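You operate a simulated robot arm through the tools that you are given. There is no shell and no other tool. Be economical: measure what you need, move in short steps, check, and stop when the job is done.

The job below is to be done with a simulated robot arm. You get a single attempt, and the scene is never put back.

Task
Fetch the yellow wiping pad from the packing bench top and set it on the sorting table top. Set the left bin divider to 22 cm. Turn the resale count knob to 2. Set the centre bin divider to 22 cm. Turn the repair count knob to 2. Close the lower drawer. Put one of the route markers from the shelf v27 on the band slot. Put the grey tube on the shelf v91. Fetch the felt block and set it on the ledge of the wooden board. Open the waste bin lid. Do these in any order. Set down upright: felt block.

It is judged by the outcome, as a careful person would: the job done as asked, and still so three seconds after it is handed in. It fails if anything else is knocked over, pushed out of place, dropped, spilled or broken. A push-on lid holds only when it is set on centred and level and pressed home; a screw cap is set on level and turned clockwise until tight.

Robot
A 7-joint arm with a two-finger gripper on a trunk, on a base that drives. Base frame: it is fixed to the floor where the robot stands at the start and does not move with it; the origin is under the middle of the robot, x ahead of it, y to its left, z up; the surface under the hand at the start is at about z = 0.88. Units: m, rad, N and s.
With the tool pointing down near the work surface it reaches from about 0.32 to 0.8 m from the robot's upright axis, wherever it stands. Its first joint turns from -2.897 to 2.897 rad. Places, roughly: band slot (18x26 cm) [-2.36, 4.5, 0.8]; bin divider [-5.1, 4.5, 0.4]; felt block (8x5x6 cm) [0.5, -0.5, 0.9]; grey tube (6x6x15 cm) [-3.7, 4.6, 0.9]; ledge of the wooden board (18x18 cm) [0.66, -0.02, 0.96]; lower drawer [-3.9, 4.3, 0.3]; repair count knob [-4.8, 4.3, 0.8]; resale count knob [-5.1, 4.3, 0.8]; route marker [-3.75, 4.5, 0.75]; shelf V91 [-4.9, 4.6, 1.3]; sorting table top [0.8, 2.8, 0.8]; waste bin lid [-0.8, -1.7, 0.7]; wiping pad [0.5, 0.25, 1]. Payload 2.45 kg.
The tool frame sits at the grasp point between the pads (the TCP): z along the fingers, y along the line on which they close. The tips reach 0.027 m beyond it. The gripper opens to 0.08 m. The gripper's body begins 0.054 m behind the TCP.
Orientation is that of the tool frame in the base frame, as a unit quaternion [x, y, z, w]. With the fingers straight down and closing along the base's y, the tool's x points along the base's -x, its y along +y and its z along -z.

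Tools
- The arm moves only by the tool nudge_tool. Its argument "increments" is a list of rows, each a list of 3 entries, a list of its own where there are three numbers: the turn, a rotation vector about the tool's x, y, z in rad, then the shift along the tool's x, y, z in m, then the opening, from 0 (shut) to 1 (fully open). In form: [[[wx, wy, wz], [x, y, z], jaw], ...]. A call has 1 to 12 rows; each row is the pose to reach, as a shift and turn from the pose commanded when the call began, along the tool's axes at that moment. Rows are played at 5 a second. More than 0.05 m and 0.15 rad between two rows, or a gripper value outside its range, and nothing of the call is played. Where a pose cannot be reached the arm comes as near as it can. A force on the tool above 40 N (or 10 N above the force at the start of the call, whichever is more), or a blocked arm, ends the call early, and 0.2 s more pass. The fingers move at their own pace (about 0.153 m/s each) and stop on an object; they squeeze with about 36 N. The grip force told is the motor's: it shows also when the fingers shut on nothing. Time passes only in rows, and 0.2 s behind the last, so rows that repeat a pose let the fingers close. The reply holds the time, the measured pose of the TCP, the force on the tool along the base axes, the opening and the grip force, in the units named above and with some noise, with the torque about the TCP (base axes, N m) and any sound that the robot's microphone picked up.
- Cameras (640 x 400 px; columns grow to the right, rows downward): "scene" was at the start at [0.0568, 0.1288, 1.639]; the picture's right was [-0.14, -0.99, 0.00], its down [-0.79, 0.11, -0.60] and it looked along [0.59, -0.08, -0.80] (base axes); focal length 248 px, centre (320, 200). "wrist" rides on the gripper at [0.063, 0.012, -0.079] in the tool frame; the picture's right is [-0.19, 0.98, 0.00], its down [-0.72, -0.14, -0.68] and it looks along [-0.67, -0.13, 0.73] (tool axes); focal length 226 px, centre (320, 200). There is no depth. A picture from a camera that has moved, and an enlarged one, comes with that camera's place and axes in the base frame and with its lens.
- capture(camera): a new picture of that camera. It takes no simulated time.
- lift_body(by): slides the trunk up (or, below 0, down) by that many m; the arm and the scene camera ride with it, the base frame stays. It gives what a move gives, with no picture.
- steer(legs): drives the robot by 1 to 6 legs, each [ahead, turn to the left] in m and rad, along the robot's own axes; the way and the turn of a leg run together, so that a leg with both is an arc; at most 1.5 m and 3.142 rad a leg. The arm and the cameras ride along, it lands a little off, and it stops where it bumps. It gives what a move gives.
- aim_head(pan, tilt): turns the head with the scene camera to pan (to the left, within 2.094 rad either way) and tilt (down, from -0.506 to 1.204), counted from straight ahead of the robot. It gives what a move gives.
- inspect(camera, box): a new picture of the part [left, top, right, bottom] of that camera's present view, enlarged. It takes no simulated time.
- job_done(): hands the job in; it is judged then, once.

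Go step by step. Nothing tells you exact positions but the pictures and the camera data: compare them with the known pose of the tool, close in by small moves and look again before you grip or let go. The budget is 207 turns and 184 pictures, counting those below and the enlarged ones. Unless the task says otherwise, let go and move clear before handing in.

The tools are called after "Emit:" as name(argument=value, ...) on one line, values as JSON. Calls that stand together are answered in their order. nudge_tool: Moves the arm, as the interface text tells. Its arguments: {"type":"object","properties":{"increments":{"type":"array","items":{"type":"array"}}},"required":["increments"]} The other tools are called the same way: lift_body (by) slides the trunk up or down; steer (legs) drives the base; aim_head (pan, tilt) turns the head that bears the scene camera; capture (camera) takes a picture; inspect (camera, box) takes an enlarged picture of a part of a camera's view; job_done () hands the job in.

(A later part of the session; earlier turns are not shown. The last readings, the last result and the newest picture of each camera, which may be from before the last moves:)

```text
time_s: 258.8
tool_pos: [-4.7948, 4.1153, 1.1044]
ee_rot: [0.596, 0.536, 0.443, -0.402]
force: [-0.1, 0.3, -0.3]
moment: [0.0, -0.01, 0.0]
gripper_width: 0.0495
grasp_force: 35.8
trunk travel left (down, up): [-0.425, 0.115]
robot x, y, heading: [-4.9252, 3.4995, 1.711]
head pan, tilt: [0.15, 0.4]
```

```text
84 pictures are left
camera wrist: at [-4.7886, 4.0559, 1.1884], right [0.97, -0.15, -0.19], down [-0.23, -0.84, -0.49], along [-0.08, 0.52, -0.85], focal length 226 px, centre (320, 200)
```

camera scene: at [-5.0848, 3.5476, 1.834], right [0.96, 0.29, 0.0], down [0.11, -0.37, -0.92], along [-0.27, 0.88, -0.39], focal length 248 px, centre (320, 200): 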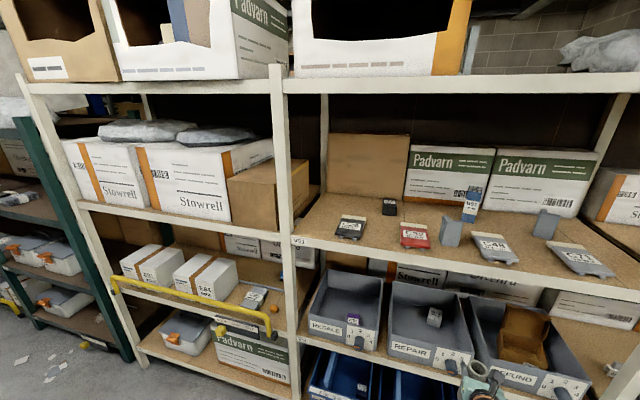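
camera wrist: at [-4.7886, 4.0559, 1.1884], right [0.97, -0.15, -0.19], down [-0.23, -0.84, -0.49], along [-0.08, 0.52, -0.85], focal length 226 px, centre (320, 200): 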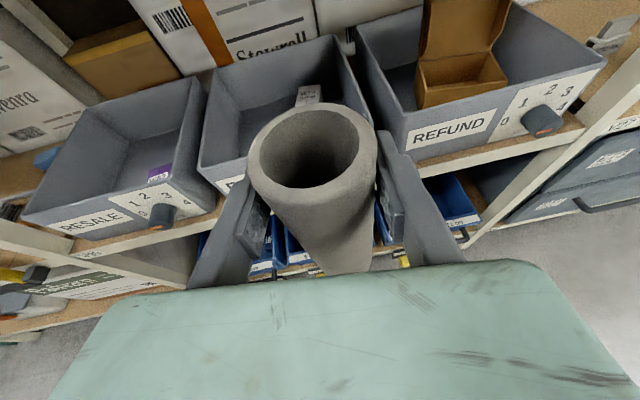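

I'll raise the tube above shelf V91 (top ≈ 1.35) before going further in.

Emit:
lift_body(by=0.114)

Emit:
nudge_tool(increments=[[[0, 0, 0], [0.045, 0, -0.013], 0], [[0, 0, 0], [0.09, 0, -0.026], 0], [[0, 0, 0], [0.135, 0, -0.04], 0], [[0, 0, 0], [0.18, 0, -0.053], 0], [[0, 0, 0], [0.225, 0, -0.066], 0], [[0, 0, 0], [0.27, 0, -0.08], 0], [[0, 0, 0], [0.305, 0, -0.09], 0]])

Emit:
aim_head(pan=-2.09, tilt=1.1)

Emit:
capture(camera="scene")

Emit:
aim_head(pan=2.09, tilt=1.1)

Emit:
capture(camera="scene")

```text
time_s: 260.2
tool_pos: [-4.7938, 4.1133, 1.2177]
ee_rot: [0.596, 0.536, 0.442, -0.402]
force: [-0.3, -0.8, -1.2]
moment: [0.0, 0.01, -0.01]
gripper_width: 0.0496
grasp_force: 35.7
trunk travel left (down, up): [-0.539, 0.001]
robot x, y, heading: [-4.9263, 3.4978, 1.711]
head pan, tilt: [0.15, 0.4]
```

```text
time_s: 261.8
tool_pos: [-4.7554, 4.065, 1.4904]
ee_rot: [-0.525, -0.477, -0.467, 0.527]
force: [-1.9, 0.1, -0.1]
moment: [-0.06, 0.0, -0.13]
gripper_width: 0.0492
grasp_force: 36.1
out of reach, approached as far as the arm can: row 1, 2, 3, 4, 5, 6, 7
trunk travel left (down, up): [-0.539, 0.001]
robot x, y, heading: [-4.9237, 3.5013, 1.715]
head pan, tilt: [0.15, 0.4]
```

```text
time_s: 263.9
tool_pos: [-4.7488, 4.0652, 1.489]
ee_rot: [0.528, 0.475, 0.468, -0.526]
force: [-0.2, -0.4, -1.2]
moment: [-0.03, 0.0, -0.02]
gripper_width: 0.0493
grasp_force: 36.5
trunk travel left (down, up): [-0.539, 0.001]
robot x, y, heading: [-4.9241, 3.5005, 1.715]
head pan, tilt: [-2.089, 1.1]
```

```text
83 pictures are left
camera scene: at [-4.9992, 3.4363, 1.8912], right [-0.37, -0.93, 0.0], down [-0.83, 0.33, -0.45], along [0.42, -0.17, -0.89], focal length 248 px, centre (320, 200)
```

scene: 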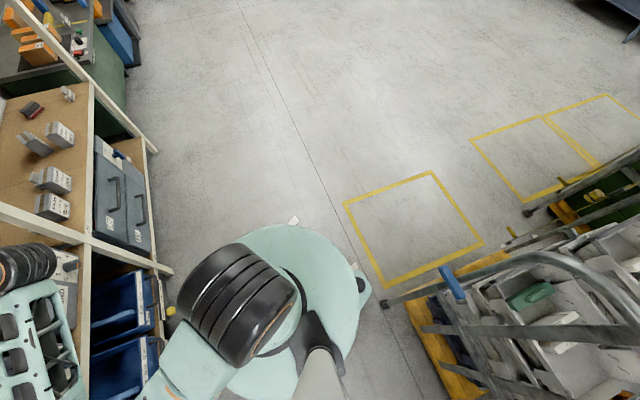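

```text
time_s: 267.3
tool_pos: [-4.7491, 4.0664, 1.4897]
ee_rot: [-0.527, -0.476, -0.467, 0.527]
force: [0.1, -0.4, -0.5]
moment: [-0.01, 0.01, -0.01]
gripper_width: 0.049
grasp_force: 35.7
trunk travel left (down, up): [-0.539, 0.001]
robot x, y, heading: [-4.9233, 3.4986, 1.718]
head pan, tilt: [2.089, 1.1]
```

```text
82 pictures are left
camera scene: at [-5.1076, 3.4204, 1.8912], right [-0.61, 0.79, 0.0], down [0.7, 0.55, -0.45], along [-0.36, -0.28, -0.89], focal length 248 px, centre (320, 200)
```

scene: 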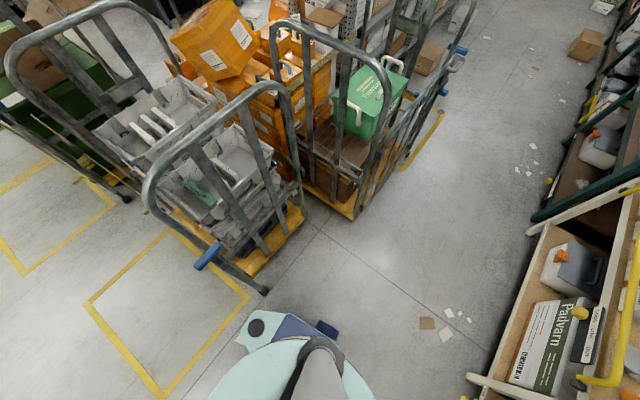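

Emit:
steer(legs=[[0.15, 0], [0, -0.14]])

Emit:
aim_head(pan=0.15, tilt=0.4)

Emit:
capture(camera="scene")

Emit:
capture(camera="wrist")

```text
time_s: 269.3
tool_pos: [-4.6948, 4.185, 1.4896]
ee_rot: [0.559, 0.438, 0.502, -0.494]
force: [-0.6, 0.0, -0.1]
moment: [0.0, 0.02, -0.01]
gripper_width: 0.0489
grasp_force: 35.7
trunk travel left (down, up): [-0.539, 0.001]
robot x, y, heading: [-4.9471, 3.6491, 1.574]
head pan, tilt: [2.089, 1.1]
```

```text
time_s: 271.2
tool_pos: [-4.6939, 4.1854, 1.4882]
ee_rot: [0.559, 0.438, 0.503, -0.493]
force: [0.1, 0.4, -0.4]
moment: [0.0, -0.01, -0.03]
gripper_width: 0.0485
grasp_force: 35.9
trunk travel left (down, up): [-0.539, 0.001]
robot x, y, heading: [-4.9492, 3.6442, 1.576]
head pan, tilt: [0.15, 0.4]
```

```text
81 pictures are left
camera scene: at [-5.0977, 3.7191, 1.948], right [0.99, 0.15, 0.0], down [0.06, -0.39, -0.92], along [-0.14, 0.91, -0.39], focal length 248 px, centre (320, 200)
```

scene: 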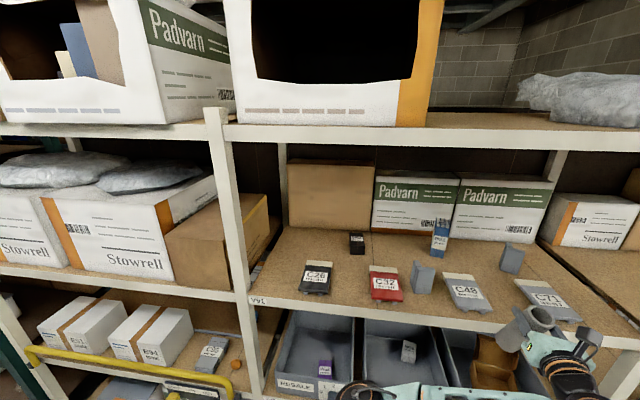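

```text
80 pictures are left
camera wrist: at [-4.6858, 4.105, 1.553], right [0.95, -0.13, -0.3], down [-0.31, -0.65, -0.69], along [-0.11, 0.75, -0.66], focal length 226 px, centre (320, 200)
```

wrist: 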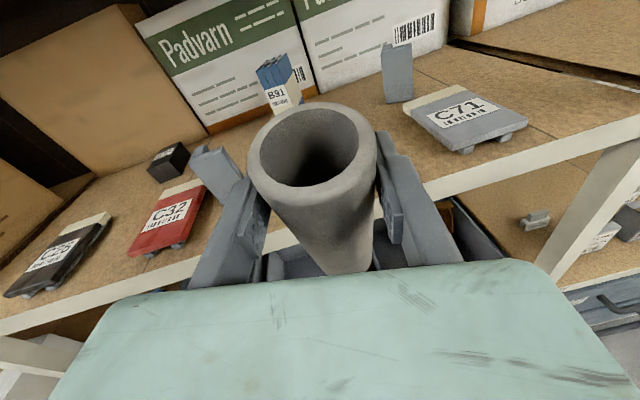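

The tube is tilted from the reach-limited motion. I correct the orientation and centre in x, then drive closer; the target is the free spot on V91 at about (-4.94, 4.60).

Emit:
nudge_tool(increments=[[[0.014, -0.038, -0.016], [0.0, -0.031, 0.002], 0], [[0.028, -0.075, -0.032], [0.0, -0.063, 0.004], 0], [[0.042, -0.113, -0.048], [0.001, -0.095, 0.006], 0], [[0.056, -0.15, -0.064], [0.001, -0.126, 0.009], 0], [[0.07, -0.188, -0.08], [0.002, -0.158, 0.011], 0], [[0.085, -0.226, -0.097], [0.002, -0.19, 0.013], 0], [[0.099, -0.263, -0.113], [0.003, -0.221, 0.016], 0], [[0.113, -0.301, -0.129], [0.003, -0.252, 0.018], 0]])

Emit:
capture(camera="wrist")

Emit:
capture(camera="scene")

```text
time_s: 273.0
tool_pos: [-4.845, 4.1503, 1.4242]
ee_rot: [0.519, 0.537, 0.433, -0.505]
force: [0.2, 1.3, -1.2]
moment: [-0.04, 0.0, 0.04]
gripper_width: 0.0487
grasp_force: 35.9
out of reach, approached as far as the arm can: row 1, 2, 3, 4, 5, 6, 7, 8
trunk travel left (down, up): [-0.539, 0.001]
robot x, y, heading: [-4.947, 3.6476, 1.577]
head pan, tilt: [0.15, 0.4]
```

```text
79 pictures are left
camera wrist: at [-4.8222, 4.0804, 1.4971], right [0.97, 0.06, -0.25], down [-0.11, -0.77, -0.63], along [-0.23, 0.63, -0.74], focal length 226 px, centre (320, 200)
```

wrist: 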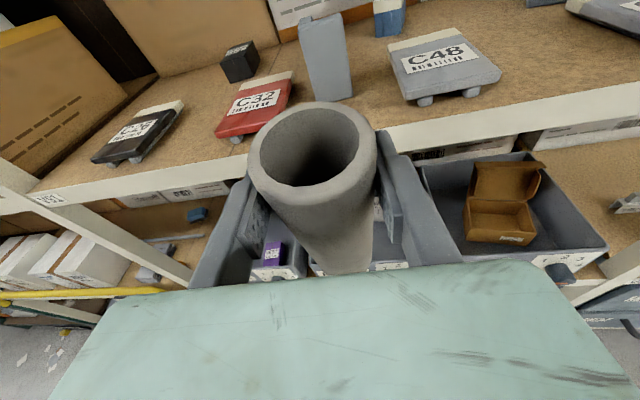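

```text
78 pictures are left
camera scene: at [-5.0957, 3.7199, 1.9482], right [0.99, 0.15, 0.0], down [0.06, -0.39, -0.92], along [-0.14, 0.91, -0.39], focal length 248 px, centre (320, 200)
```

scene: 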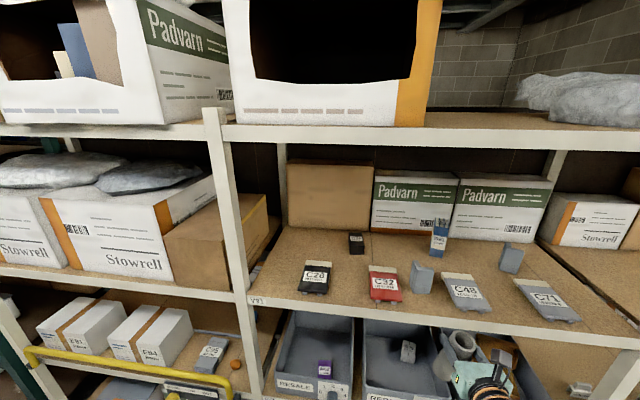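

Emit:
steer(legs=[[-0.14, 0]])

Emit:
nudge_tool(increments=[[[-0.016, -0.03, -0.006], [0.018, -0.014, 0.033], 0], [[-0.032, -0.06, -0.013], [0.036, -0.028, 0.066], 0], [[-0.049, -0.092, -0.02], [0.054, -0.042, 0.1], 0], [[-0.065, -0.122, -0.026], [0.072, -0.056, 0.132], 0], [[-0.081, -0.153, -0.033], [0.09, -0.07, 0.164], 0], [[-0.0975, -0.184, -0.039], [0.1087, -0.082, 0.196], 0]])

Emit:
capture(camera="wrist")

```text
time_s: 274.3
tool_pos: [-4.846, 4.011, 1.425]
ee_rot: [0.518, 0.537, 0.433, -0.505]
force: [0.0, 0.2, -0.9]
moment: [-0.01, 0.02, -0.02]
gripper_width: 0.0482
grasp_force: 35.8
trunk travel left (down, up): [-0.539, 0.001]
robot x, y, heading: [-4.9447, 3.5161, 1.581]
head pan, tilt: [0.15, 0.4]
```

```text
time_s: 275.7
tool_pos: [-4.8701, 4.0283, 1.4115]
ee_rot: [0.51, 0.549, 0.416, -0.515]
force: [-0.6, 0.2, -0.5]
moment: [-0.01, 0.0, 0.04]
gripper_width: 0.0481
grasp_force: 35.8
out of reach, approached as far as the arm can: row 1, 2, 3, 4, 5, 6
trunk travel left (down, up): [-0.539, 0.001]
robot x, y, heading: [-4.9472, 3.5104, 1.574]
head pan, tilt: [0.15, 0.4]
```

```text
77 pictures are left
camera wrist: at [-4.8444, 3.9615, 1.484], right [0.96, 0.1, -0.26], down [-0.08, -0.78, -0.62], along [-0.27, 0.61, -0.74], focal length 226 px, centre (320, 200)
```

wrist: 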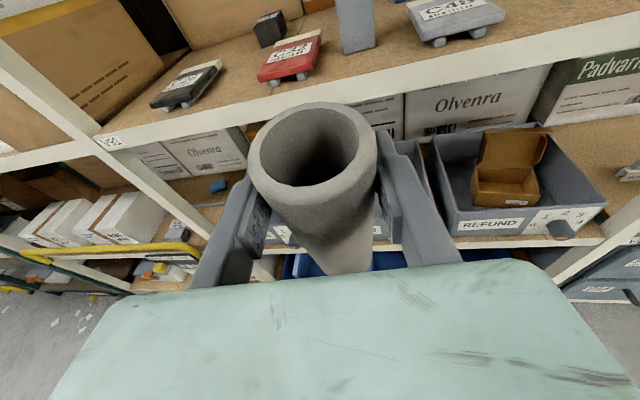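

Emit:
nudge_tool(increments=[[[0, 0, 0], [0, 0, 0.04], 0], [[0, 0, 0], [0, 0, 0.08], 0], [[0, 0, 0], [0, 0, 0.12], 0], [[0, 0, 0], [0, 0, 0.16], 0], [[0, 0, 0], [0, 0, 0.2], 0]])

Emit:
aim_head(pan=-0.4, tilt=0.7)

Emit:
capture(camera="scene")

```text
time_s: 276.9
tool_pos: [-4.9209, 4.1886, 1.3682]
ee_rot: [0.496, 0.548, 0.413, -0.532]
force: [-0.1, 0.2, -1.4]
moment: [0.03, 0.01, 0.03]
gripper_width: 0.048
grasp_force: 35.6
out of reach, approached as far as the arm can: row 1, 2, 3, 4, 5
trunk travel left (down, up): [-0.539, 0.001]
robot x, y, heading: [-4.9445, 3.5114, 1.576]
head pan, tilt: [0.15, 0.4]
```

```text
time_s: 277.9
tool_pos: [-4.9207, 4.1855, 1.3692]
ee_rot: [0.497, 0.548, 0.412, -0.532]
force: [0.2, 0.1, 0.0]
moment: [0.02, 0.0, 0.02]
gripper_width: 0.0479
grasp_force: 35.7
trunk travel left (down, up): [-0.539, 0.001]
robot x, y, heading: [-4.9466, 3.5139, 1.58]
head pan, tilt: [-0.4, 0.7]
```

```text
76 pictures are left
camera scene: at [-5.0503, 3.5691, 1.9212], right [0.92, -0.38, 0.0], down [-0.25, -0.59, -0.77], along [0.29, 0.71, -0.64], focal length 248 px, centre (320, 200)
```

scene: 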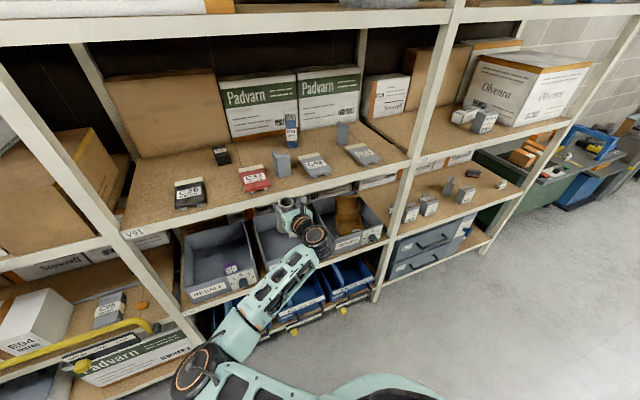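

The elbow is folded low and left, which limits height. Try raising straight up from this extended reach.

Emit:
nudge_tool(increments=[[[0, 0, 0], [0.04, 0, -0.02], 0], [[0, 0, 0], [0.08, 0, -0.02], 0], [[0, 0, 0], [0.12, 0, -0.01], 0], [[0, 0, 0], [0.15, 0, 0], 0]])

```text
time_s: 278.9
tool_pos: [-4.8948, 4.203, 1.4697]
ee_rot: [-0.474, -0.525, -0.416, 0.571]
force: [-1.0, -0.5, -0.5]
moment: [-0.02, -0.03, -0.06]
gripper_width: 0.0478
grasp_force: 36.0
out of reach, approached as far as the arm can: row 1, 2, 3, 4
trunk travel left (down, up): [-0.539, 0.001]
robot x, y, heading: [-4.9473, 3.5152, 1.577]
head pan, tilt: [-0.4, 0.7]
```

Emit:
nudge_tool(increments=[[[-0.044, -0.058, -0.015], [0, 0, 0.01], 0], [[-0.088, -0.116, -0.03], [0, 0, 0.02], 0], [[-0.132, -0.174, -0.044], [0.0, 0, 0.03], 0], [[-0.176, -0.232, -0.058], [0, 0, 0.04], 0], [[-0.2205, -0.2895, -0.073], [0, 0, 0.04], 0]])

Emit:
aim_head(pan=-0.2, tilt=0.9)

Emit:
capture(camera="scene")

```text
time_s: 280.1
tool_pos: [-4.8905, 4.2036, 1.4677]
ee_rot: [-0.475, -0.524, -0.417, 0.571]
force: [1.8, -0.6, -0.8]
moment: [0.01, -0.03, 0.01]
gripper_width: 0.0478
grasp_force: 36.4
out of reach, approached as far as the arm can: row 1, 2, 3, 4, 5
trunk travel left (down, up): [-0.539, 0.001]
robot x, y, heading: [-4.9392, 3.5117, 1.578]
head pan, tilt: [-0.4, 0.7]
```

```text
time_s: 280.8
tool_pos: [-4.8904, 4.2037, 1.467]
ee_rot: [-0.475, -0.524, -0.416, 0.571]
force: [-0.1, 0.0, -0.5]
moment: [-0.03, 0.02, 0.03]
gripper_width: 0.0475
grasp_force: 36.1
trunk travel left (down, up): [-0.539, 0.001]
robot x, y, heading: [-4.9469, 3.5072, 1.573]
head pan, tilt: [-0.201, 0.901]
```

```text
75 pictures are left
camera scene: at [-5.068, 3.5648, 1.9051], right [0.98, -0.19, 0.0], down [-0.15, -0.77, -0.62], along [0.12, 0.61, -0.78], focal length 248 px, centre (320, 200)
```

scene: 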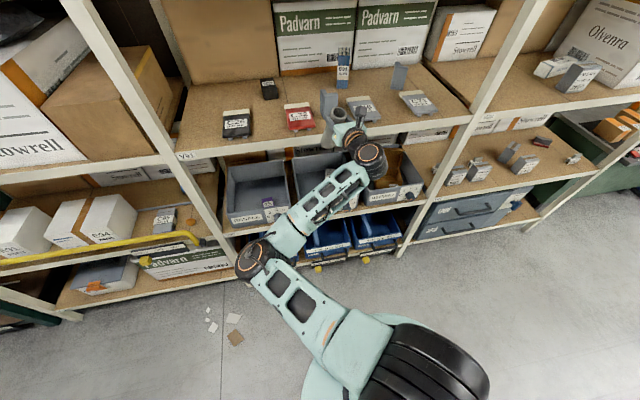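

The wrist orientation is stuck in a bad elbow branch. I'll pitch the tool back down in free air in front of the rack to reset the arm posture, keeping hold of the tube.

Emit:
nudge_tool(increments=[[[0, -0.14, 0], [-0.004, -0.003, -0.02], 0], [[0, -0.28, 0], [-0.01, -0.006, -0.04], 0], [[0, -0.42, 0], [-0.015, -0.01, -0.06], 0], [[0, -0.56, 0], [-0.02, -0.013, -0.08], 0], [[0, -0.7, 0], [-0.025, -0.016, -0.1], 0], [[0, -0.84, 0], [-0.03, -0.02, -0.12], 0], [[0, -0.98, 0], [-0.035, -0.023, -0.14], 0], [[0, -1.12, 0], [-0.04, -0.026, -0.15], 0], [[0, -1.26, 0], [-0.045, -0.03, -0.16], 0], [[0, -1.4, 0], [-0.05, -0.033, -0.17], 0], [[0, -1.54, 0], [-0.054, -0.036, -0.176], 0]])

Emit:
capture(camera="scene")

Emit:
capture(camera="wrist")

```text
time_s: 283.2
tool_pos: [-4.9368, 4.0451, 1.3049]
ee_rot: [-0.567, -0.561, -0.164, 0.58]
force: [-5.1, 0.2, 0.1]
moment: [-0.01, -0.09, -0.33]
gripper_width: 0.0478
grasp_force: 36.3
out of reach, approached as far as the arm can: row 1, 2, 3, 4, 5, 6, 7, 8, 9, 10, 11
trunk travel left (down, up): [-0.539, 0.001]
robot x, y, heading: [-4.9468, 3.5157, 1.578]
head pan, tilt: [-0.201, 0.901]
```

```text
74 pictures are left
camera scene: at [-5.0735, 3.5641, 1.9046], right [0.98, -0.19, 0.0], down [-0.15, -0.77, -0.62], along [0.12, 0.61, -0.78], focal length 248 px, centre (320, 200)
```

scene: 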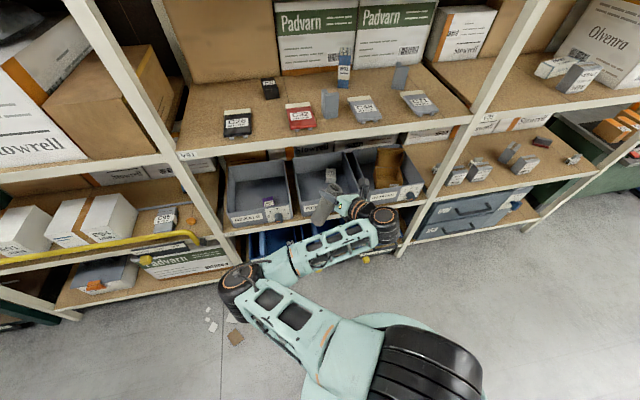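

```text
73 pictures are left
camera wrist: at [-4.8705, 4.0109, 1.3749], right [0.75, 0.21, -0.63], down [-0.03, -0.94, -0.35], along [-0.66, 0.28, -0.7], focal length 226 px, centre (320, 200)
```

wrist: 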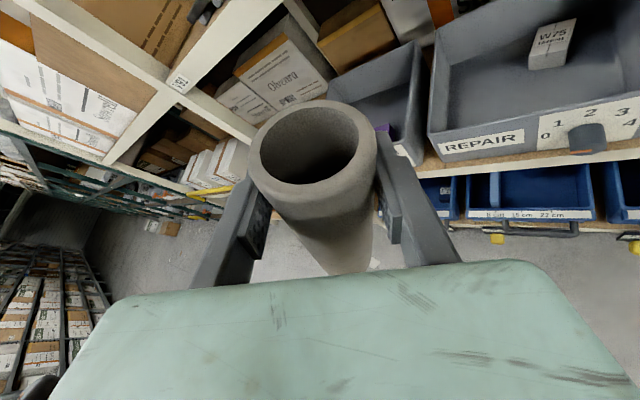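

Joint 7 is evidently at its limit; rolling the hand forward (positive about its own axis) relieves it. The tube may be set down the other way up, so I roll through in free air.

Emit:
nudge_tool(increments=[[[0, 0, 0.14], [0, 0, 0], 0], [[0, 0, 0.28], [0, 0, 0], 0], [[0, 0, 0.42], [0, 0, 0], 0], [[0, 0, 0.56], [0, 0, 0], 0], [[0, 0, 0.7], [0, 0, 0], 0], [[0, 0, 0.84], [0, 0, 0], 0], [[0, 0, 0.98], [0, 0, 0], 0], [[0, 0, 1.12], [0, 0, 0], 0], [[0, 0, 1.26], [0, 0, 0], 0], [[0, 0, 1.4], [0, 0, 0], 0], [[0, 0, 1.54], [0, 0, 0], 0]])

Emit:
capture(camera="scene")

```text
time_s: 285.6
tool_pos: [-4.9989, 3.9809, 1.2019]
ee_rot: [0.78, 0.007, -0.27, -0.564]
force: [-0.7, -0.7, -0.3]
moment: [0.0, -0.03, 0.0]
gripper_width: 0.0477
grasp_force: 35.9
out of reach, approached as far as the arm can: row 7, 8, 9, 10, 11
trunk travel left (down, up): [-0.539, 0.001]
robot x, y, heading: [-4.9438, 3.5138, 1.573]
head pan, tilt: [-0.201, 0.901]
```

```text
72 pictures are left
camera scene: at [-5.0691, 3.5646, 1.905], right [0.98, -0.19, 0.0], down [-0.15, -0.77, -0.62], along [0.12, 0.61, -0.78], focal length 248 px, centre (320, 200)
```

scene: 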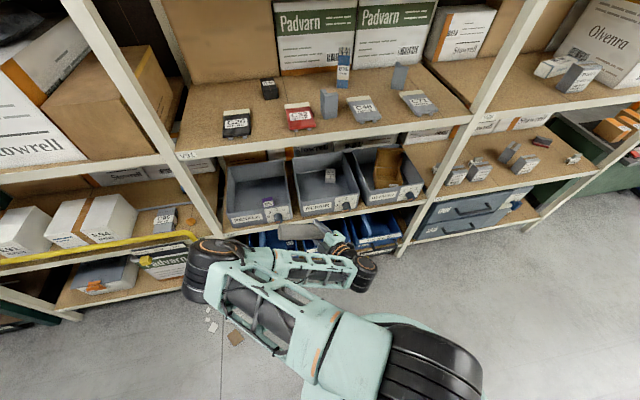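

Emit:
nudge_tool(increments=[[[0.07, -0.02, 0.107], [0.009, -0.014, 0.016], 0], [[0.14, -0.04, 0.213], [0.018, -0.028, 0.032], 0], [[0.209, -0.058, 0.32], [0.027, -0.042, 0.048], 0], [[0.279, -0.078, 0.427], [0.036, -0.056, 0.064], 0], [[0.348, -0.098, 0.533], [0.045, -0.07, 0.08], 0], [[0.418, -0.117, 0.64], [0.055, -0.083, 0.096], 0], [[0.488, -0.137, 0.747], [0.064, -0.097, 0.112], 0], [[0.558, -0.156, 0.854], [0.073, -0.111, 0.128], 0], [[0.627, -0.176, 0.96], [0.082, -0.125, 0.144], 0], [[0.697, -0.195, 1.067], [0.091, -0.139, 0.16], 0]])

Emit:
capture(camera="scene")

```text
time_s: 287.8
tool_pos: [-5.0488, 4.2168, 1.2562]
ee_rot: [-0.411, 0.432, 0.528, 0.604]
force: [0.5, 0.1, -0.6]
moment: [0.0, 0.02, 0.04]
gripper_width: 0.0476
grasp_force: 36.0
out of reach, approached as far as the arm can: row 1, 2, 3, 4, 5, 6, 7, 8, 9, 10
trunk travel left (down, up): [-0.539, 0.001]
robot x, y, heading: [-4.9462, 3.5115, 1.575]
head pan, tilt: [-0.201, 0.901]
```

```text
71 pictures are left
camera scene: at [-5.0674, 3.5657, 1.905], right [0.98, -0.19, 0.0], down [-0.15, -0.77, -0.62], along [0.12, 0.61, -0.78], focal length 248 px, centre (320, 200)
```

scene: 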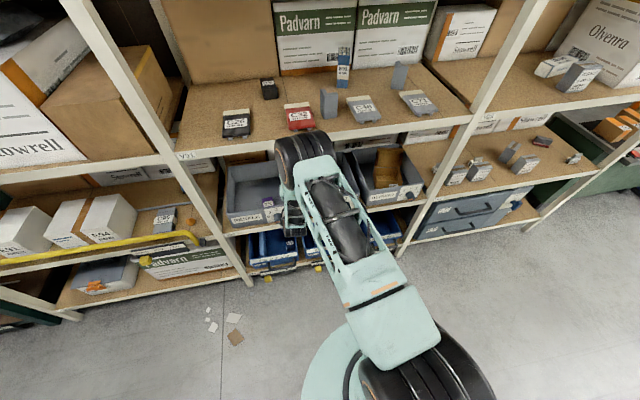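

The posture is now healthy: elbow up, tube vertical again (inverted), tool pitched slightly up. Raise above V91 level and centre.

Emit:
nudge_tool(increments=[[[0, 0, 0], [-0.032, -0.018, 0.008], 0], [[0, 0, 0], [-0.064, -0.036, 0.016], 0], [[0, 0, 0], [-0.096, -0.054, 0.024], 0], [[0, 0, 0], [-0.128, -0.073, 0.032], 0], [[0, 0, 0], [-0.16, -0.09, 0.04], 0], [[0, 0, 0], [-0.19, -0.109, 0.0475], 0]])

Emit:
aim_head(pan=0.3, tilt=0.5)

Emit:
capture(camera="scene")

Emit:
capture(camera="wrist")

```text
time_s: 289.2
tool_pos: [-4.9942, 4.1939, 1.4621]
ee_rot: [-0.404, 0.44, 0.514, 0.616]
force: [0.2, -0.2, -1.2]
moment: [0.01, -0.02, -0.05]
gripper_width: 0.0475
grasp_force: 36.1
out of reach, approached as far as the arm can: row 1, 2, 3, 4, 5, 6
trunk travel left (down, up): [-0.539, 0.001]
robot x, y, heading: [-4.9492, 3.5144, 1.576]
head pan, tilt: [-0.201, 0.901]
```

```text
time_s: 290.1
tool_pos: [-4.9964, 4.1948, 1.461]
ee_rot: [-0.404, 0.44, 0.513, 0.616]
force: [0.1, 0.1, -0.8]
moment: [0.03, 0.01, 0.01]
gripper_width: 0.0475
grasp_force: 35.5
trunk travel left (down, up): [-0.539, 0.001]
robot x, y, heading: [-4.9453, 3.5107, 1.577]
head pan, tilt: [0.3, 0.499]
```

```text
70 pictures are left
camera scene: at [-5.1101, 3.5776, 1.9389], right [0.95, 0.3, 0.0], down [0.14, -0.46, -0.88], along [-0.26, 0.84, -0.48], focal length 248 px, centre (320, 200)
```

scene: 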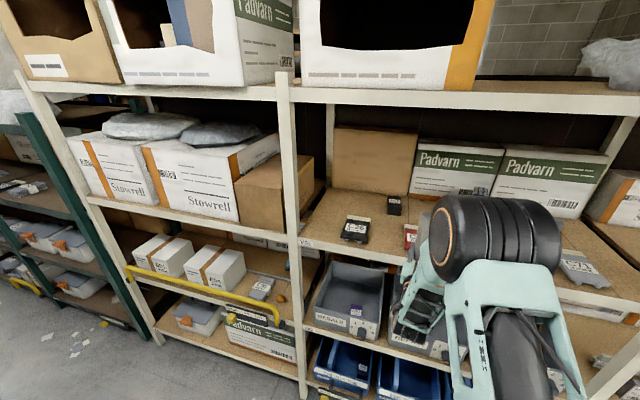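

```text
69 pictures are left
camera wrist: at [-5.0136, 4.1385, 1.3786], right [-0.99, 0.09, 0.14], down [-0.01, -0.87, 0.5], along [0.17, 0.49, 0.86], focal length 226 px, centre (320, 200)
```

wrist: 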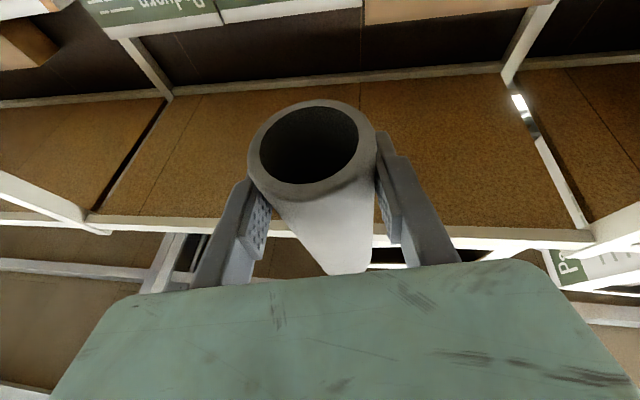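

Emit:
nudge_tool(increments=[[[-0.048, -0.002, 0.014], [0, 0.025, 0.004], 0], [[-0.095, -0.005, 0.028], [0, 0.05, 0.008], 0], [[-0.143, -0.007, 0.043], [0, 0.076, 0.012], 0], [[-0.19, -0.01, 0.057], [0, 0.101, 0.016], 0]])

Emit:
aim_head(pan=0.7, tilt=0.5)

Emit:
capture(camera="scene")

```text
time_s: 291.1
tool_pos: [-5.099, 4.2099, 1.4668]
ee_rot: [-0.437, 0.407, 0.561, 0.573]
force: [0.3, -0.1, -0.9]
moment: [0.0, -0.04, 0.06]
gripper_width: 0.0476
grasp_force: 36.0
out of reach, approached as far as the arm can: row 1, 2, 3, 4
trunk travel left (down, up): [-0.539, 0.001]
robot x, y, heading: [-4.9446, 3.5098, 1.573]
head pan, tilt: [0.3, 0.499]
```

```text
time_s: 292.0
tool_pos: [-5.1016, 4.2107, 1.467]
ee_rot: [-0.437, 0.407, 0.561, 0.573]
force: [0.5, 0.2, -0.7]
moment: [0.01, -0.05, -0.01]
gripper_width: 0.0476
grasp_force: 36.2
trunk travel left (down, up): [-0.539, 0.001]
robot x, y, heading: [-4.9462, 3.509, 1.57]
head pan, tilt: [0.7, 0.499]
```

```text
68 pictures are left
camera scene: at [-5.1411, 3.5601, 1.939], right [0.76, 0.65, 0.0], down [0.31, -0.36, -0.88], along [-0.57, 0.67, -0.48], focal length 248 px, centre (320, 200)
```

scene: 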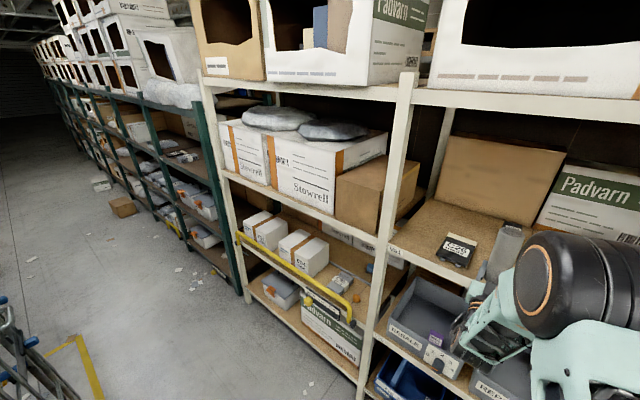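

Emit:
nudge_tool(increments=[[[0, 0, 0], [0.015, -0.003, 0.04], 0], [[0, 0, 0], [0.03, -0.005, 0.075], 0], [[0, 0, 0], [0.046, -0.007, 0.11], 0], [[0, 0, 0], [0.06, -0.007, 0.138], 0]])

Emit:
capture(camera="wrist")

Emit:
inspect(camera="scene", box=[380, 170, 640, 330])

```text
time_s: 293.0
tool_pos: [-5.101, 4.362, 1.4496]
ee_rot: [-0.435, 0.41, 0.556, 0.577]
force: [-0.1, -0.1, -0.2]
moment: [0.02, -0.02, 0.01]
gripper_width: 0.0478
grasp_force: 36.2
out of reach, approached as far as the arm can: row 2, 3, 4
trunk travel left (down, up): [-0.539, 0.001]
robot x, y, heading: [-4.9483, 3.5084, 1.577]
head pan, tilt: [0.7, 0.499]
```

```text
67 pictures are left
camera wrist: at [-5.1101, 4.3044, 1.368], right [-0.99, -0.05, 0.14], down [0.12, -0.86, 0.5], along [0.09, 0.51, 0.86], focal length 226 px, centre (320, 200)
```

wrist: 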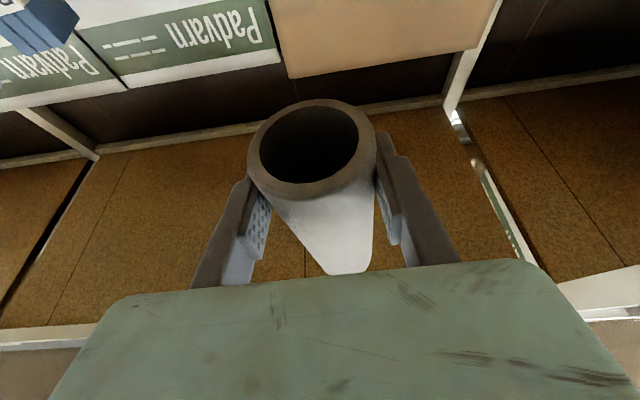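

```text
2.46 times, centred on (510, 250) of scene
camera zoom: at [-5.1418, 3.5608, 1.9388], right [0.76, 0.65, 0.0], down [0.31, -0.37, -0.88], along [-0.57, 0.67, -0.48], focal length 610 px, centre (-148, 77)
```

zoom: 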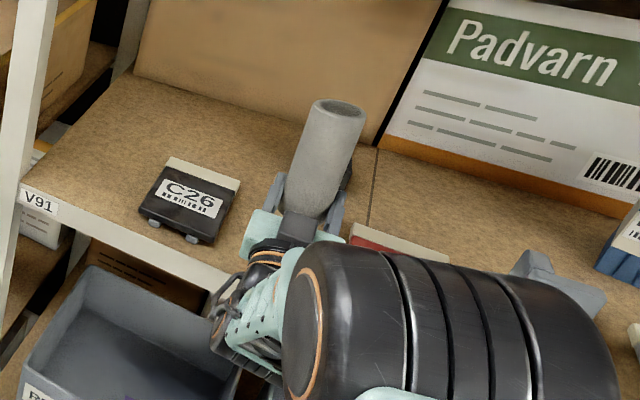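

Emit:
nudge_tool(increments=[[[0, 0, 0], [0.018, 0, 0.0], 0], [[0, 0, 0], [0.034, 0, -0.005], 0], [[0, 0, 0], [0.04, 0, -0.006], 0]])

Emit:
nudge_tool(increments=[[[0, 0, 0], [0.005, 0, -0.001], 0], [[0, 0, 0], [0.01, 0, -0.003], 0], [[0, 0, 0], [0.014, 0, -0.004], 0], [[0, 0, 0], [0.018, 0, -0.005], 0]])

Emit:
inspect(camera="scene", box=[380, 170, 640, 330])

```text
time_s: 293.8
tool_pos: [-5.1021, 4.3664, 1.4105]
ee_rot: [-0.436, 0.409, 0.557, 0.576]
force: [0.3, -6.4, 0.0]
moment: [-0.75, -0.04, 0.02]
gripper_width: 0.0477
grasp_force: 35.9
trunk travel left (down, up): [-0.539, 0.001]
robot x, y, heading: [-4.9418, 3.5124, 1.575]
head pan, tilt: [0.7, 0.499]
```

```text
time_s: 294.8
tool_pos: [-5.1007, 4.3664, 1.3945]
ee_rot: [-0.434, 0.408, 0.558, 0.578]
force: [-0.4, -9.2, 4.9]
moment: [-1.11, 0.01, 0.03]
gripper_width: 0.0476
grasp_force: 35.9
trunk travel left (down, up): [-0.539, 0.001]
robot x, y, heading: [-4.9493, 3.5117, 1.573]
head pan, tilt: [0.7, 0.499]
```

```text
2.46 times, centred on (510, 250) of scene
camera zoom: at [-5.1417, 3.5578, 1.939], right [0.76, 0.65, 0.0], down [0.31, -0.36, -0.88], along [-0.57, 0.67, -0.48], focal length 610 px, centre (-148, 77)
```

zoom: 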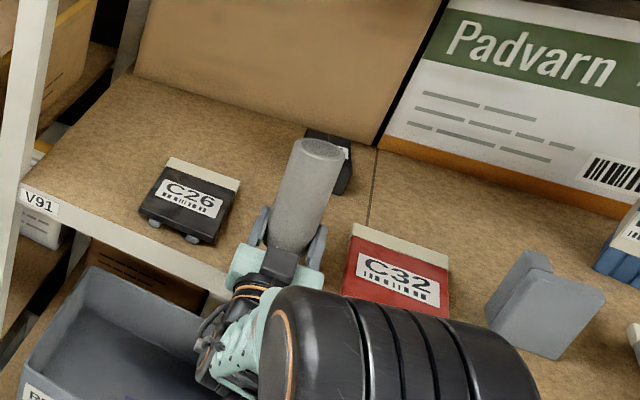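

The sideways force suggests the wrist camera body touches the shelf's front edge. Ease back 2 cm, then continue lowering.

Emit:
nudge_tool(increments=[[[0, 0, 0], [-0.004, 0, -0.01], 0], [[0, 0, 0], [-0.007, 0, -0.02], 0]])

Emit:
nudge_tool(increments=[[[0, 0, 0], [0.005, 0, -0.001], 0], [[0, 0, 0], [0.01, 0, -0.003], 0]])

```text
time_s: 295.4
tool_pos: [-5.1053, 4.3453, 1.3948]
ee_rot: [-0.435, 0.409, 0.557, 0.577]
force: [0.1, -1.1, -1.4]
moment: [0.02, 0.01, -0.03]
gripper_width: 0.0477
grasp_force: 36.1
out of reach, approached as far as the arm can: row 1, 2
trunk travel left (down, up): [-0.539, 0.001]
robot x, y, heading: [-4.9474, 3.5076, 1.571]
head pan, tilt: [0.7, 0.499]
```

```text
time_s: 296.0
tool_pos: [-5.1065, 4.3455, 1.3835]
ee_rot: [-0.435, 0.409, 0.557, 0.577]
force: [-0.4, 0.4, -1.1]
moment: [-0.02, 0.02, -0.02]
gripper_width: 0.0474
grasp_force: 35.8
trunk travel left (down, up): [-0.539, 0.001]
robot x, y, heading: [-4.9478, 3.5161, 1.572]
head pan, tilt: [0.7, 0.499]
```

Emit:
nudge_tool(increments=[[[0, 0, 0], [0.004, 0, -0.001], 0], [[0, 0, 0], [0.008, 0, -0.002], 0], [[0, 0, 0], [0.012, 0, -0.003], 0], [[0, 0, 0], [0.016, 0, -0.004], 0]])

Emit:
inspect(camera="scene", box=[420, 190, 560, 290])

```text
time_s: 297.0
tool_pos: [-5.1056, 4.3457, 1.3672]
ee_rot: [-0.435, 0.409, 0.557, 0.578]
force: [0.4, -0.3, -0.8]
moment: [0.01, 0.01, 0.0]
gripper_width: 0.0476
grasp_force: 36.3
trunk travel left (down, up): [-0.539, 0.001]
robot x, y, heading: [-4.9492, 3.5097, 1.576]
head pan, tilt: [0.7, 0.499]
```

```text
4.00 times, centred on (490, 240) of scene
camera zoom: at [-5.1419, 3.5602, 1.9389], right [0.76, 0.65, 0.0], down [0.31, -0.36, -0.88], along [-0.57, 0.67, -0.48], focal length 991 px, centre (-360, 40)
```

zoom: 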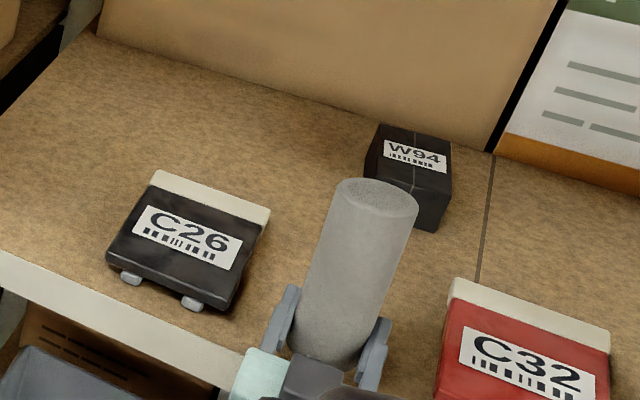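

Emit:
nudge_tool(increments=[[[0, 0, 0], [0.003, 0, -0.001], 0], [[0, 0, 0], [0.006, 0, -0.002], 0], [[0, 0, 0], [0.009, 0, -0.003], 0], [[0, 0, 0], [0.012, 0, -0.004], 0]])

Emit:
capture(camera="wrist")

```text
time_s: 298.0
tool_pos: [-5.1062, 4.3474, 1.3558]
ee_rot: [-0.434, 0.408, 0.558, 0.578]
force: [0.6, 2.1, 4.8]
moment: [0.11, 0.13, -0.05]
gripper_width: 0.0475
grasp_force: 36.5
trunk travel left (down, up): [-0.539, 0.001]
robot x, y, heading: [-4.9445, 3.5068, 1.576]
head pan, tilt: [0.7, 0.499]
```

```text
63 pictures are left
camera wrist: at [-5.1156, 4.2898, 1.2723], right [-0.99, -0.06, 0.14], down [0.12, -0.86, 0.5], along [0.09, 0.51, 0.86], focal length 226 px, centre (320, 200)
```

wrist: 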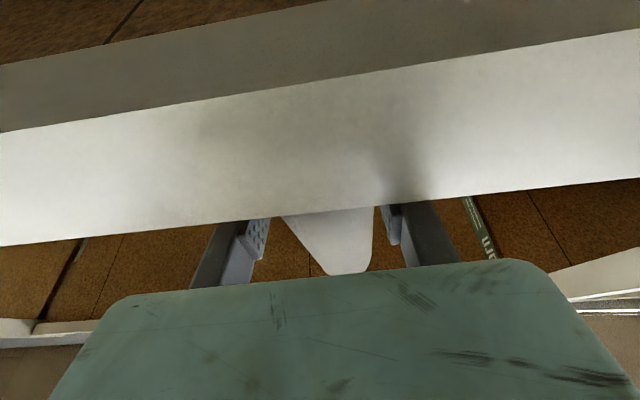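

The tube touches the shelf and is behind its edge. Release gently and withdraw straight back.

Emit:
nudge_tool(increments=[[[0, 0, 0], [0.001, 0, 0], 0], [[0, 0, 0], [0.001, 0, 0], 0.65], [[0, 0, 0], [0.001, 0, 0], 0.8], [[0, 0, 0], [0.001, 0, 0], 0.9], [[0, 0, 0], [-0.008, 0, -0.028], 0.9], [[0, 0, 0], [-0.02, 0, -0.067], 0.9], [[0, 0, 0], [-0.033, 0, -0.11], 0.9]])

Emit:
capture(camera="scene")

```text
time_s: 299.6
tool_pos: [-5.1098, 4.2287, 1.354]
ee_rot: [-0.435, 0.408, 0.557, 0.577]
force: [-0.6, -0.5, -0.5]
moment: [0.03, -0.02, 0.0]
gripper_width: 0.0719
grasp_force: 0.0
out of reach, approached as far as the arm can: row 5, 6, 7
trunk travel left (down, up): [-0.539, 0.001]
robot x, y, heading: [-4.9435, 3.5125, 1.579]
head pan, tilt: [0.7, 0.499]
```

```text
62 pictures are left
camera scene: at [-5.1419, 3.5586, 1.939], right [0.76, 0.65, 0.0], down [0.31, -0.36, -0.88], along [-0.57, 0.67, -0.48], focal length 248 px, centre (320, 200)
```

scene: 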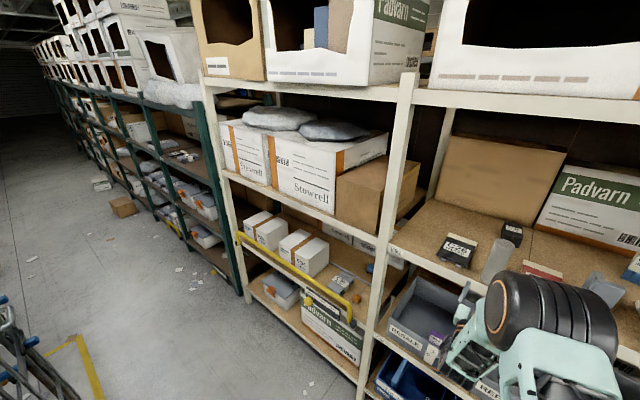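

Tube stands on V91. Next the count knobs: retract a bit, lower the trunk and look.

Emit:
nudge_tool(increments=[[[0, 0, 0], [0.0, 0, -0.04], 0.9], [[0, 0, 0], [0.02, 0, -0.08], 0.9], [[0, 0, 0], [0.05, 0, -0.1], 0.9]])

Emit:
lift_body(by=-0.38)

Emit:
aim_head(pan=0.1, tilt=0.7)

Emit:
capture(camera="scene")

Emit:
capture(camera="wrist")

```text
time_s: 300.4
tool_pos: [-5.1113, 4.1498, 1.2783]
ee_rot: [-0.435, 0.407, 0.557, 0.578]
force: [-0.2, 0.0, -0.4]
moment: [0.01, 0.0, 0.02]
gripper_width: 0.0721
grasp_force: 0.0
out of reach, approached as far as the arm can: row 3
trunk travel left (down, up): [-0.539, 0.001]
robot x, y, heading: [-4.9421, 3.5131, 1.577]
head pan, tilt: [0.7, 0.499]
```

```text
time_s: 304.1
tool_pos: [-5.1111, 4.1512, 0.8992]
ee_rot: [-0.437, 0.407, 0.558, 0.577]
force: [-0.4, -0.1, -0.1]
moment: [0.0, -0.02, -0.01]
gripper_width: 0.0719
grasp_force: 0.1
trunk travel left (down, up): [-0.159, 0.381]
robot x, y, heading: [-4.9472, 3.5121, 1.576]
head pan, tilt: [0.7, 0.499]
```

```text
time_s: 305.1
tool_pos: [-5.111, 4.1507, 0.8983]
ee_rot: [-0.436, 0.408, 0.557, 0.577]
force: [-0.3, -0.3, 0.2]
moment: [0.0, 0.01, 0.03]
gripper_width: 0.072
grasp_force: 0.0
trunk travel left (down, up): [-0.159, 0.381]
robot x, y, heading: [-4.9435, 3.5077, 1.578]
head pan, tilt: [0.099, 0.7]
```

```text
61 pictures are left
camera scene: at [-5.0918, 3.5751, 1.5412], right [0.99, 0.11, 0.0], down [0.07, -0.64, -0.76], along [-0.08, 0.76, -0.64], focal length 248 px, centre (320, 200)
```

scene: 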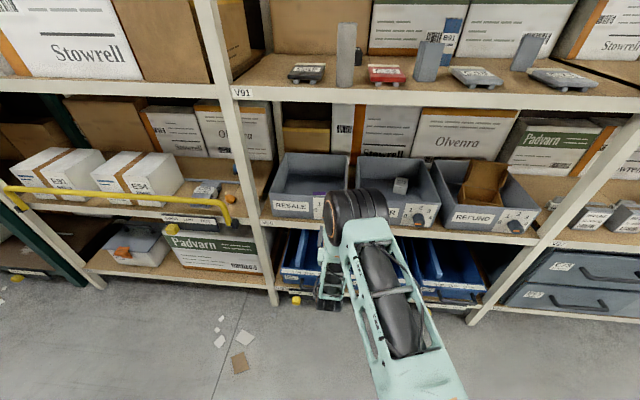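

```text
60 pictures are left
camera wrist: at [-5.1196, 4.0931, 0.8156], right [-0.99, -0.06, 0.14], down [0.12, -0.86, 0.5], along [0.09, 0.51, 0.86], focal length 226 px, centre (320, 200)
```

wrist: 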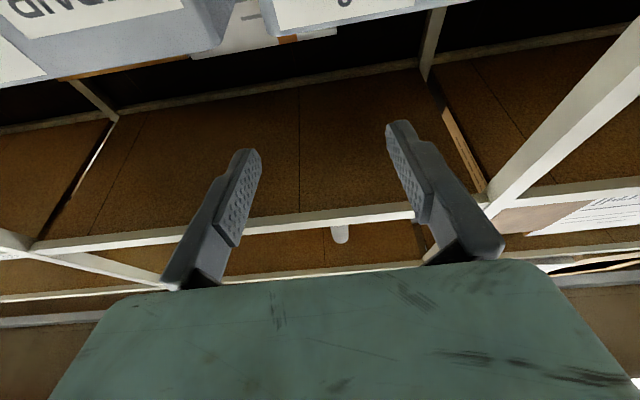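

Emit:
inspect(camera="scene", box=[250, 140, 450, 265])

Emit:
nudge_tool(increments=[[[0, 0, 0], [0, -0.045, 0], 0.9], [[0, 0, 0], [0, -0.09, 0], 0.9], [[0, 0, 0], [0, -0.135, 0], 0.9], [[0, 0, 0], [0, -0.18, 0], 0.9], [[0, 0, 0], [0, -0.225, 0], 0.9], [[0, 0, 0], [0, -0.27, 0], 0.9], [[0, 0, 0], [0, -0.31, 0], 0.9]])

Emit:
inspect(camera="scene", box=[250, 140, 450, 265])

Emit:
inspect(camera="scene", box=[260, 200, 480, 340])

```text
3.20 times, centred on (350, 202) of scene
camera zoom: at [-5.0918, 3.5751, 1.5412], right [0.99, 0.11, 0.0], down [0.07, -0.64, -0.76], along [-0.08, 0.76, -0.64], focal length 793 px, centre (224, 192)
```

zoom: 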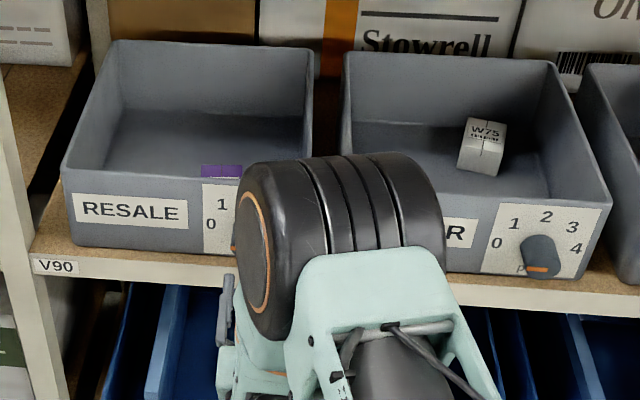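

```text
time_s: 306.6
tool_pos: [-4.9833, 4.1898, 0.9114]
ee_rot: [-0.419, 0.432, 0.487, 0.633]
force: [-0.9, 0.3, -1.1]
moment: [0.0, 0.03, 0.01]
gripper_width: 0.0717
grasp_force: 0.0
out of reach, approached as far as the arm can: row 1, 2, 3, 4, 5, 6, 7
trunk travel left (down, up): [-0.159, 0.381]
robot x, y, heading: [-4.9437, 3.5123, 1.578]
head pan, tilt: [0.099, 0.7]
```

```text
3.20 times, centred on (350, 202) of scene
camera zoom: at [-5.0917, 3.5756, 1.5411], right [0.99, 0.1, 0.0], down [0.07, -0.64, -0.76], along [-0.08, 0.76, -0.64], focal length 793 px, centre (224, 192)
```

zoom: 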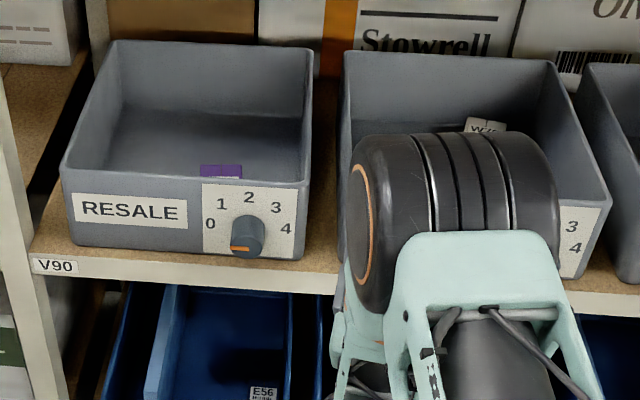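

```text
2.86 times, centred on (370, 270) of scene
camera zoom: at [-5.0917, 3.5756, 1.5411], right [0.99, 0.1, 0.0], down [0.07, -0.64, -0.76], along [-0.08, 0.76, -0.64], focal length 708 px, centre (177, 0)
```

zoom: 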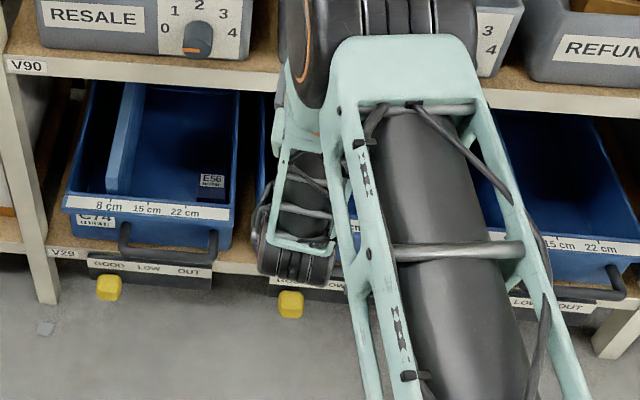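

RESALE points at 0 and needs a quarter turn clockwise. Level the tool and line up in front of the RESALE knob, about (-5.139, 4.28, 0.87).

Emit:
nudge_tool(increments=[[[-0.033, 0.071, 0.025], [0.003, 0.032, -0.005], 0.9], [[-0.066, 0.143, 0.05], [0.006, 0.063, -0.009], 0.9], [[-0.1, 0.214, 0.076], [0.009, 0.095, -0.014], 0.9], [[-0.133, 0.286, 0.101], [0.012, 0.126, -0.018], 0.9], [[-0.166, 0.357, 0.126], [0.015, 0.158, -0.0227], 0.9]])

Emit:
capture(camera="scene")

Emit:
capture(camera="wrist")

```text
time_s: 307.9
tool_pos: [-5.1414, 4.194, 0.8803]
ee_rot: [0.522, -0.52, -0.478, -0.477]
force: [0.3, -0.3, 0.4]
moment: [0.0, -0.02, 0.02]
gripper_width: 0.0721
grasp_force: 0.0
trunk travel left (down, up): [-0.159, 0.381]
robot x, y, heading: [-4.9447, 3.5138, 1.576]
head pan, tilt: [0.099, 0.7]
```

```text
56 pictures are left
camera scene: at [-5.0918, 3.5751, 1.5412], right [0.99, 0.1, 0.0], down [0.07, -0.64, -0.76], along [-0.08, 0.76, -0.64], focal length 248 px, centre (320, 200)
```

scene: 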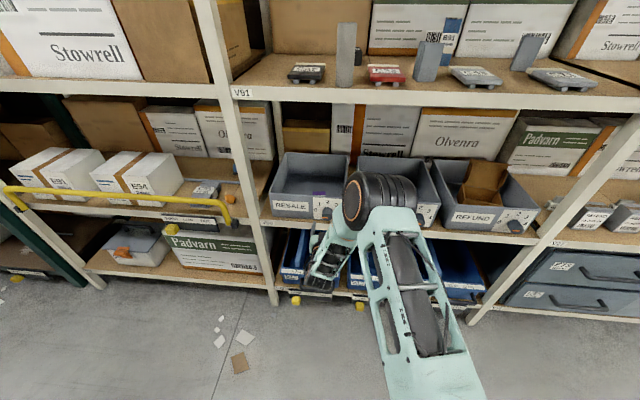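

```text
55 pictures are left
camera wrist: at [-5.154, 4.1094, 0.8249], right [-0.98, 0.01, 0.19], down [0.14, -0.62, 0.77], along [0.13, 0.79, 0.6], focal length 226 px, centre (320, 200)
```

wrist: 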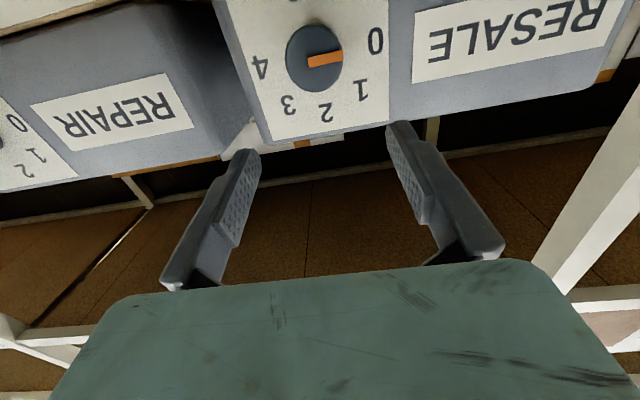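

The wrist view shows the RESALE dial clearly: centre about (-5.145, 4.28, 0.84), pointer at 0. I pre-roll −45° so the 90° turn stays symmetric.

Emit:
nudge_tool(increments=[[[0, 0, -0.14], [0.01, 0.001, 0.008], 0.75], [[0, 0, -0.28], [0.018, 0.002, 0.015], 0.75], [[0, 0, -0.42], [0.026, 0.003, 0.022], 0.75], [[0, 0, -0.56], [0.034, 0.004, 0.03], 0.75], [[0, 0, -0.7], [0.037, 0.004, 0.039], 0.75], [[0, 0, -0.785], [0.037, 0.004, 0.039], 0.75]])

Emit:
capture(camera="wrist")

```text
time_s: 309.2
tool_pos: [-5.1456, 4.2271, 0.8402]
ee_rot: [0.681, -0.281, -0.258, -0.625]
force: [-0.3, 0.3, 0.2]
moment: [0.01, -0.01, -0.04]
gripper_width: 0.0601
grasp_force: 0.0
trunk travel left (down, up): [-0.159, 0.381]
robot x, y, heading: [-4.946, 3.5109, 1.574]
head pan, tilt: [0.099, 0.7]
```

```text
54 pictures are left
camera wrist: at [-5.1096, 4.1443, 0.7941], right [-0.83, -0.05, -0.56], down [-0.41, -0.63, 0.66], along [-0.38, 0.78, 0.5], focal length 226 px, centre (320, 200)
```

wrist: 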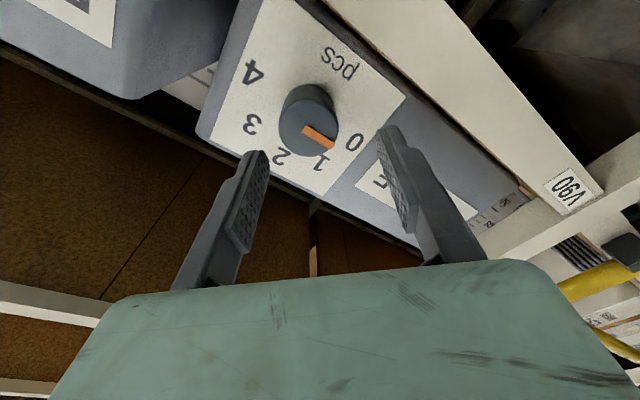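

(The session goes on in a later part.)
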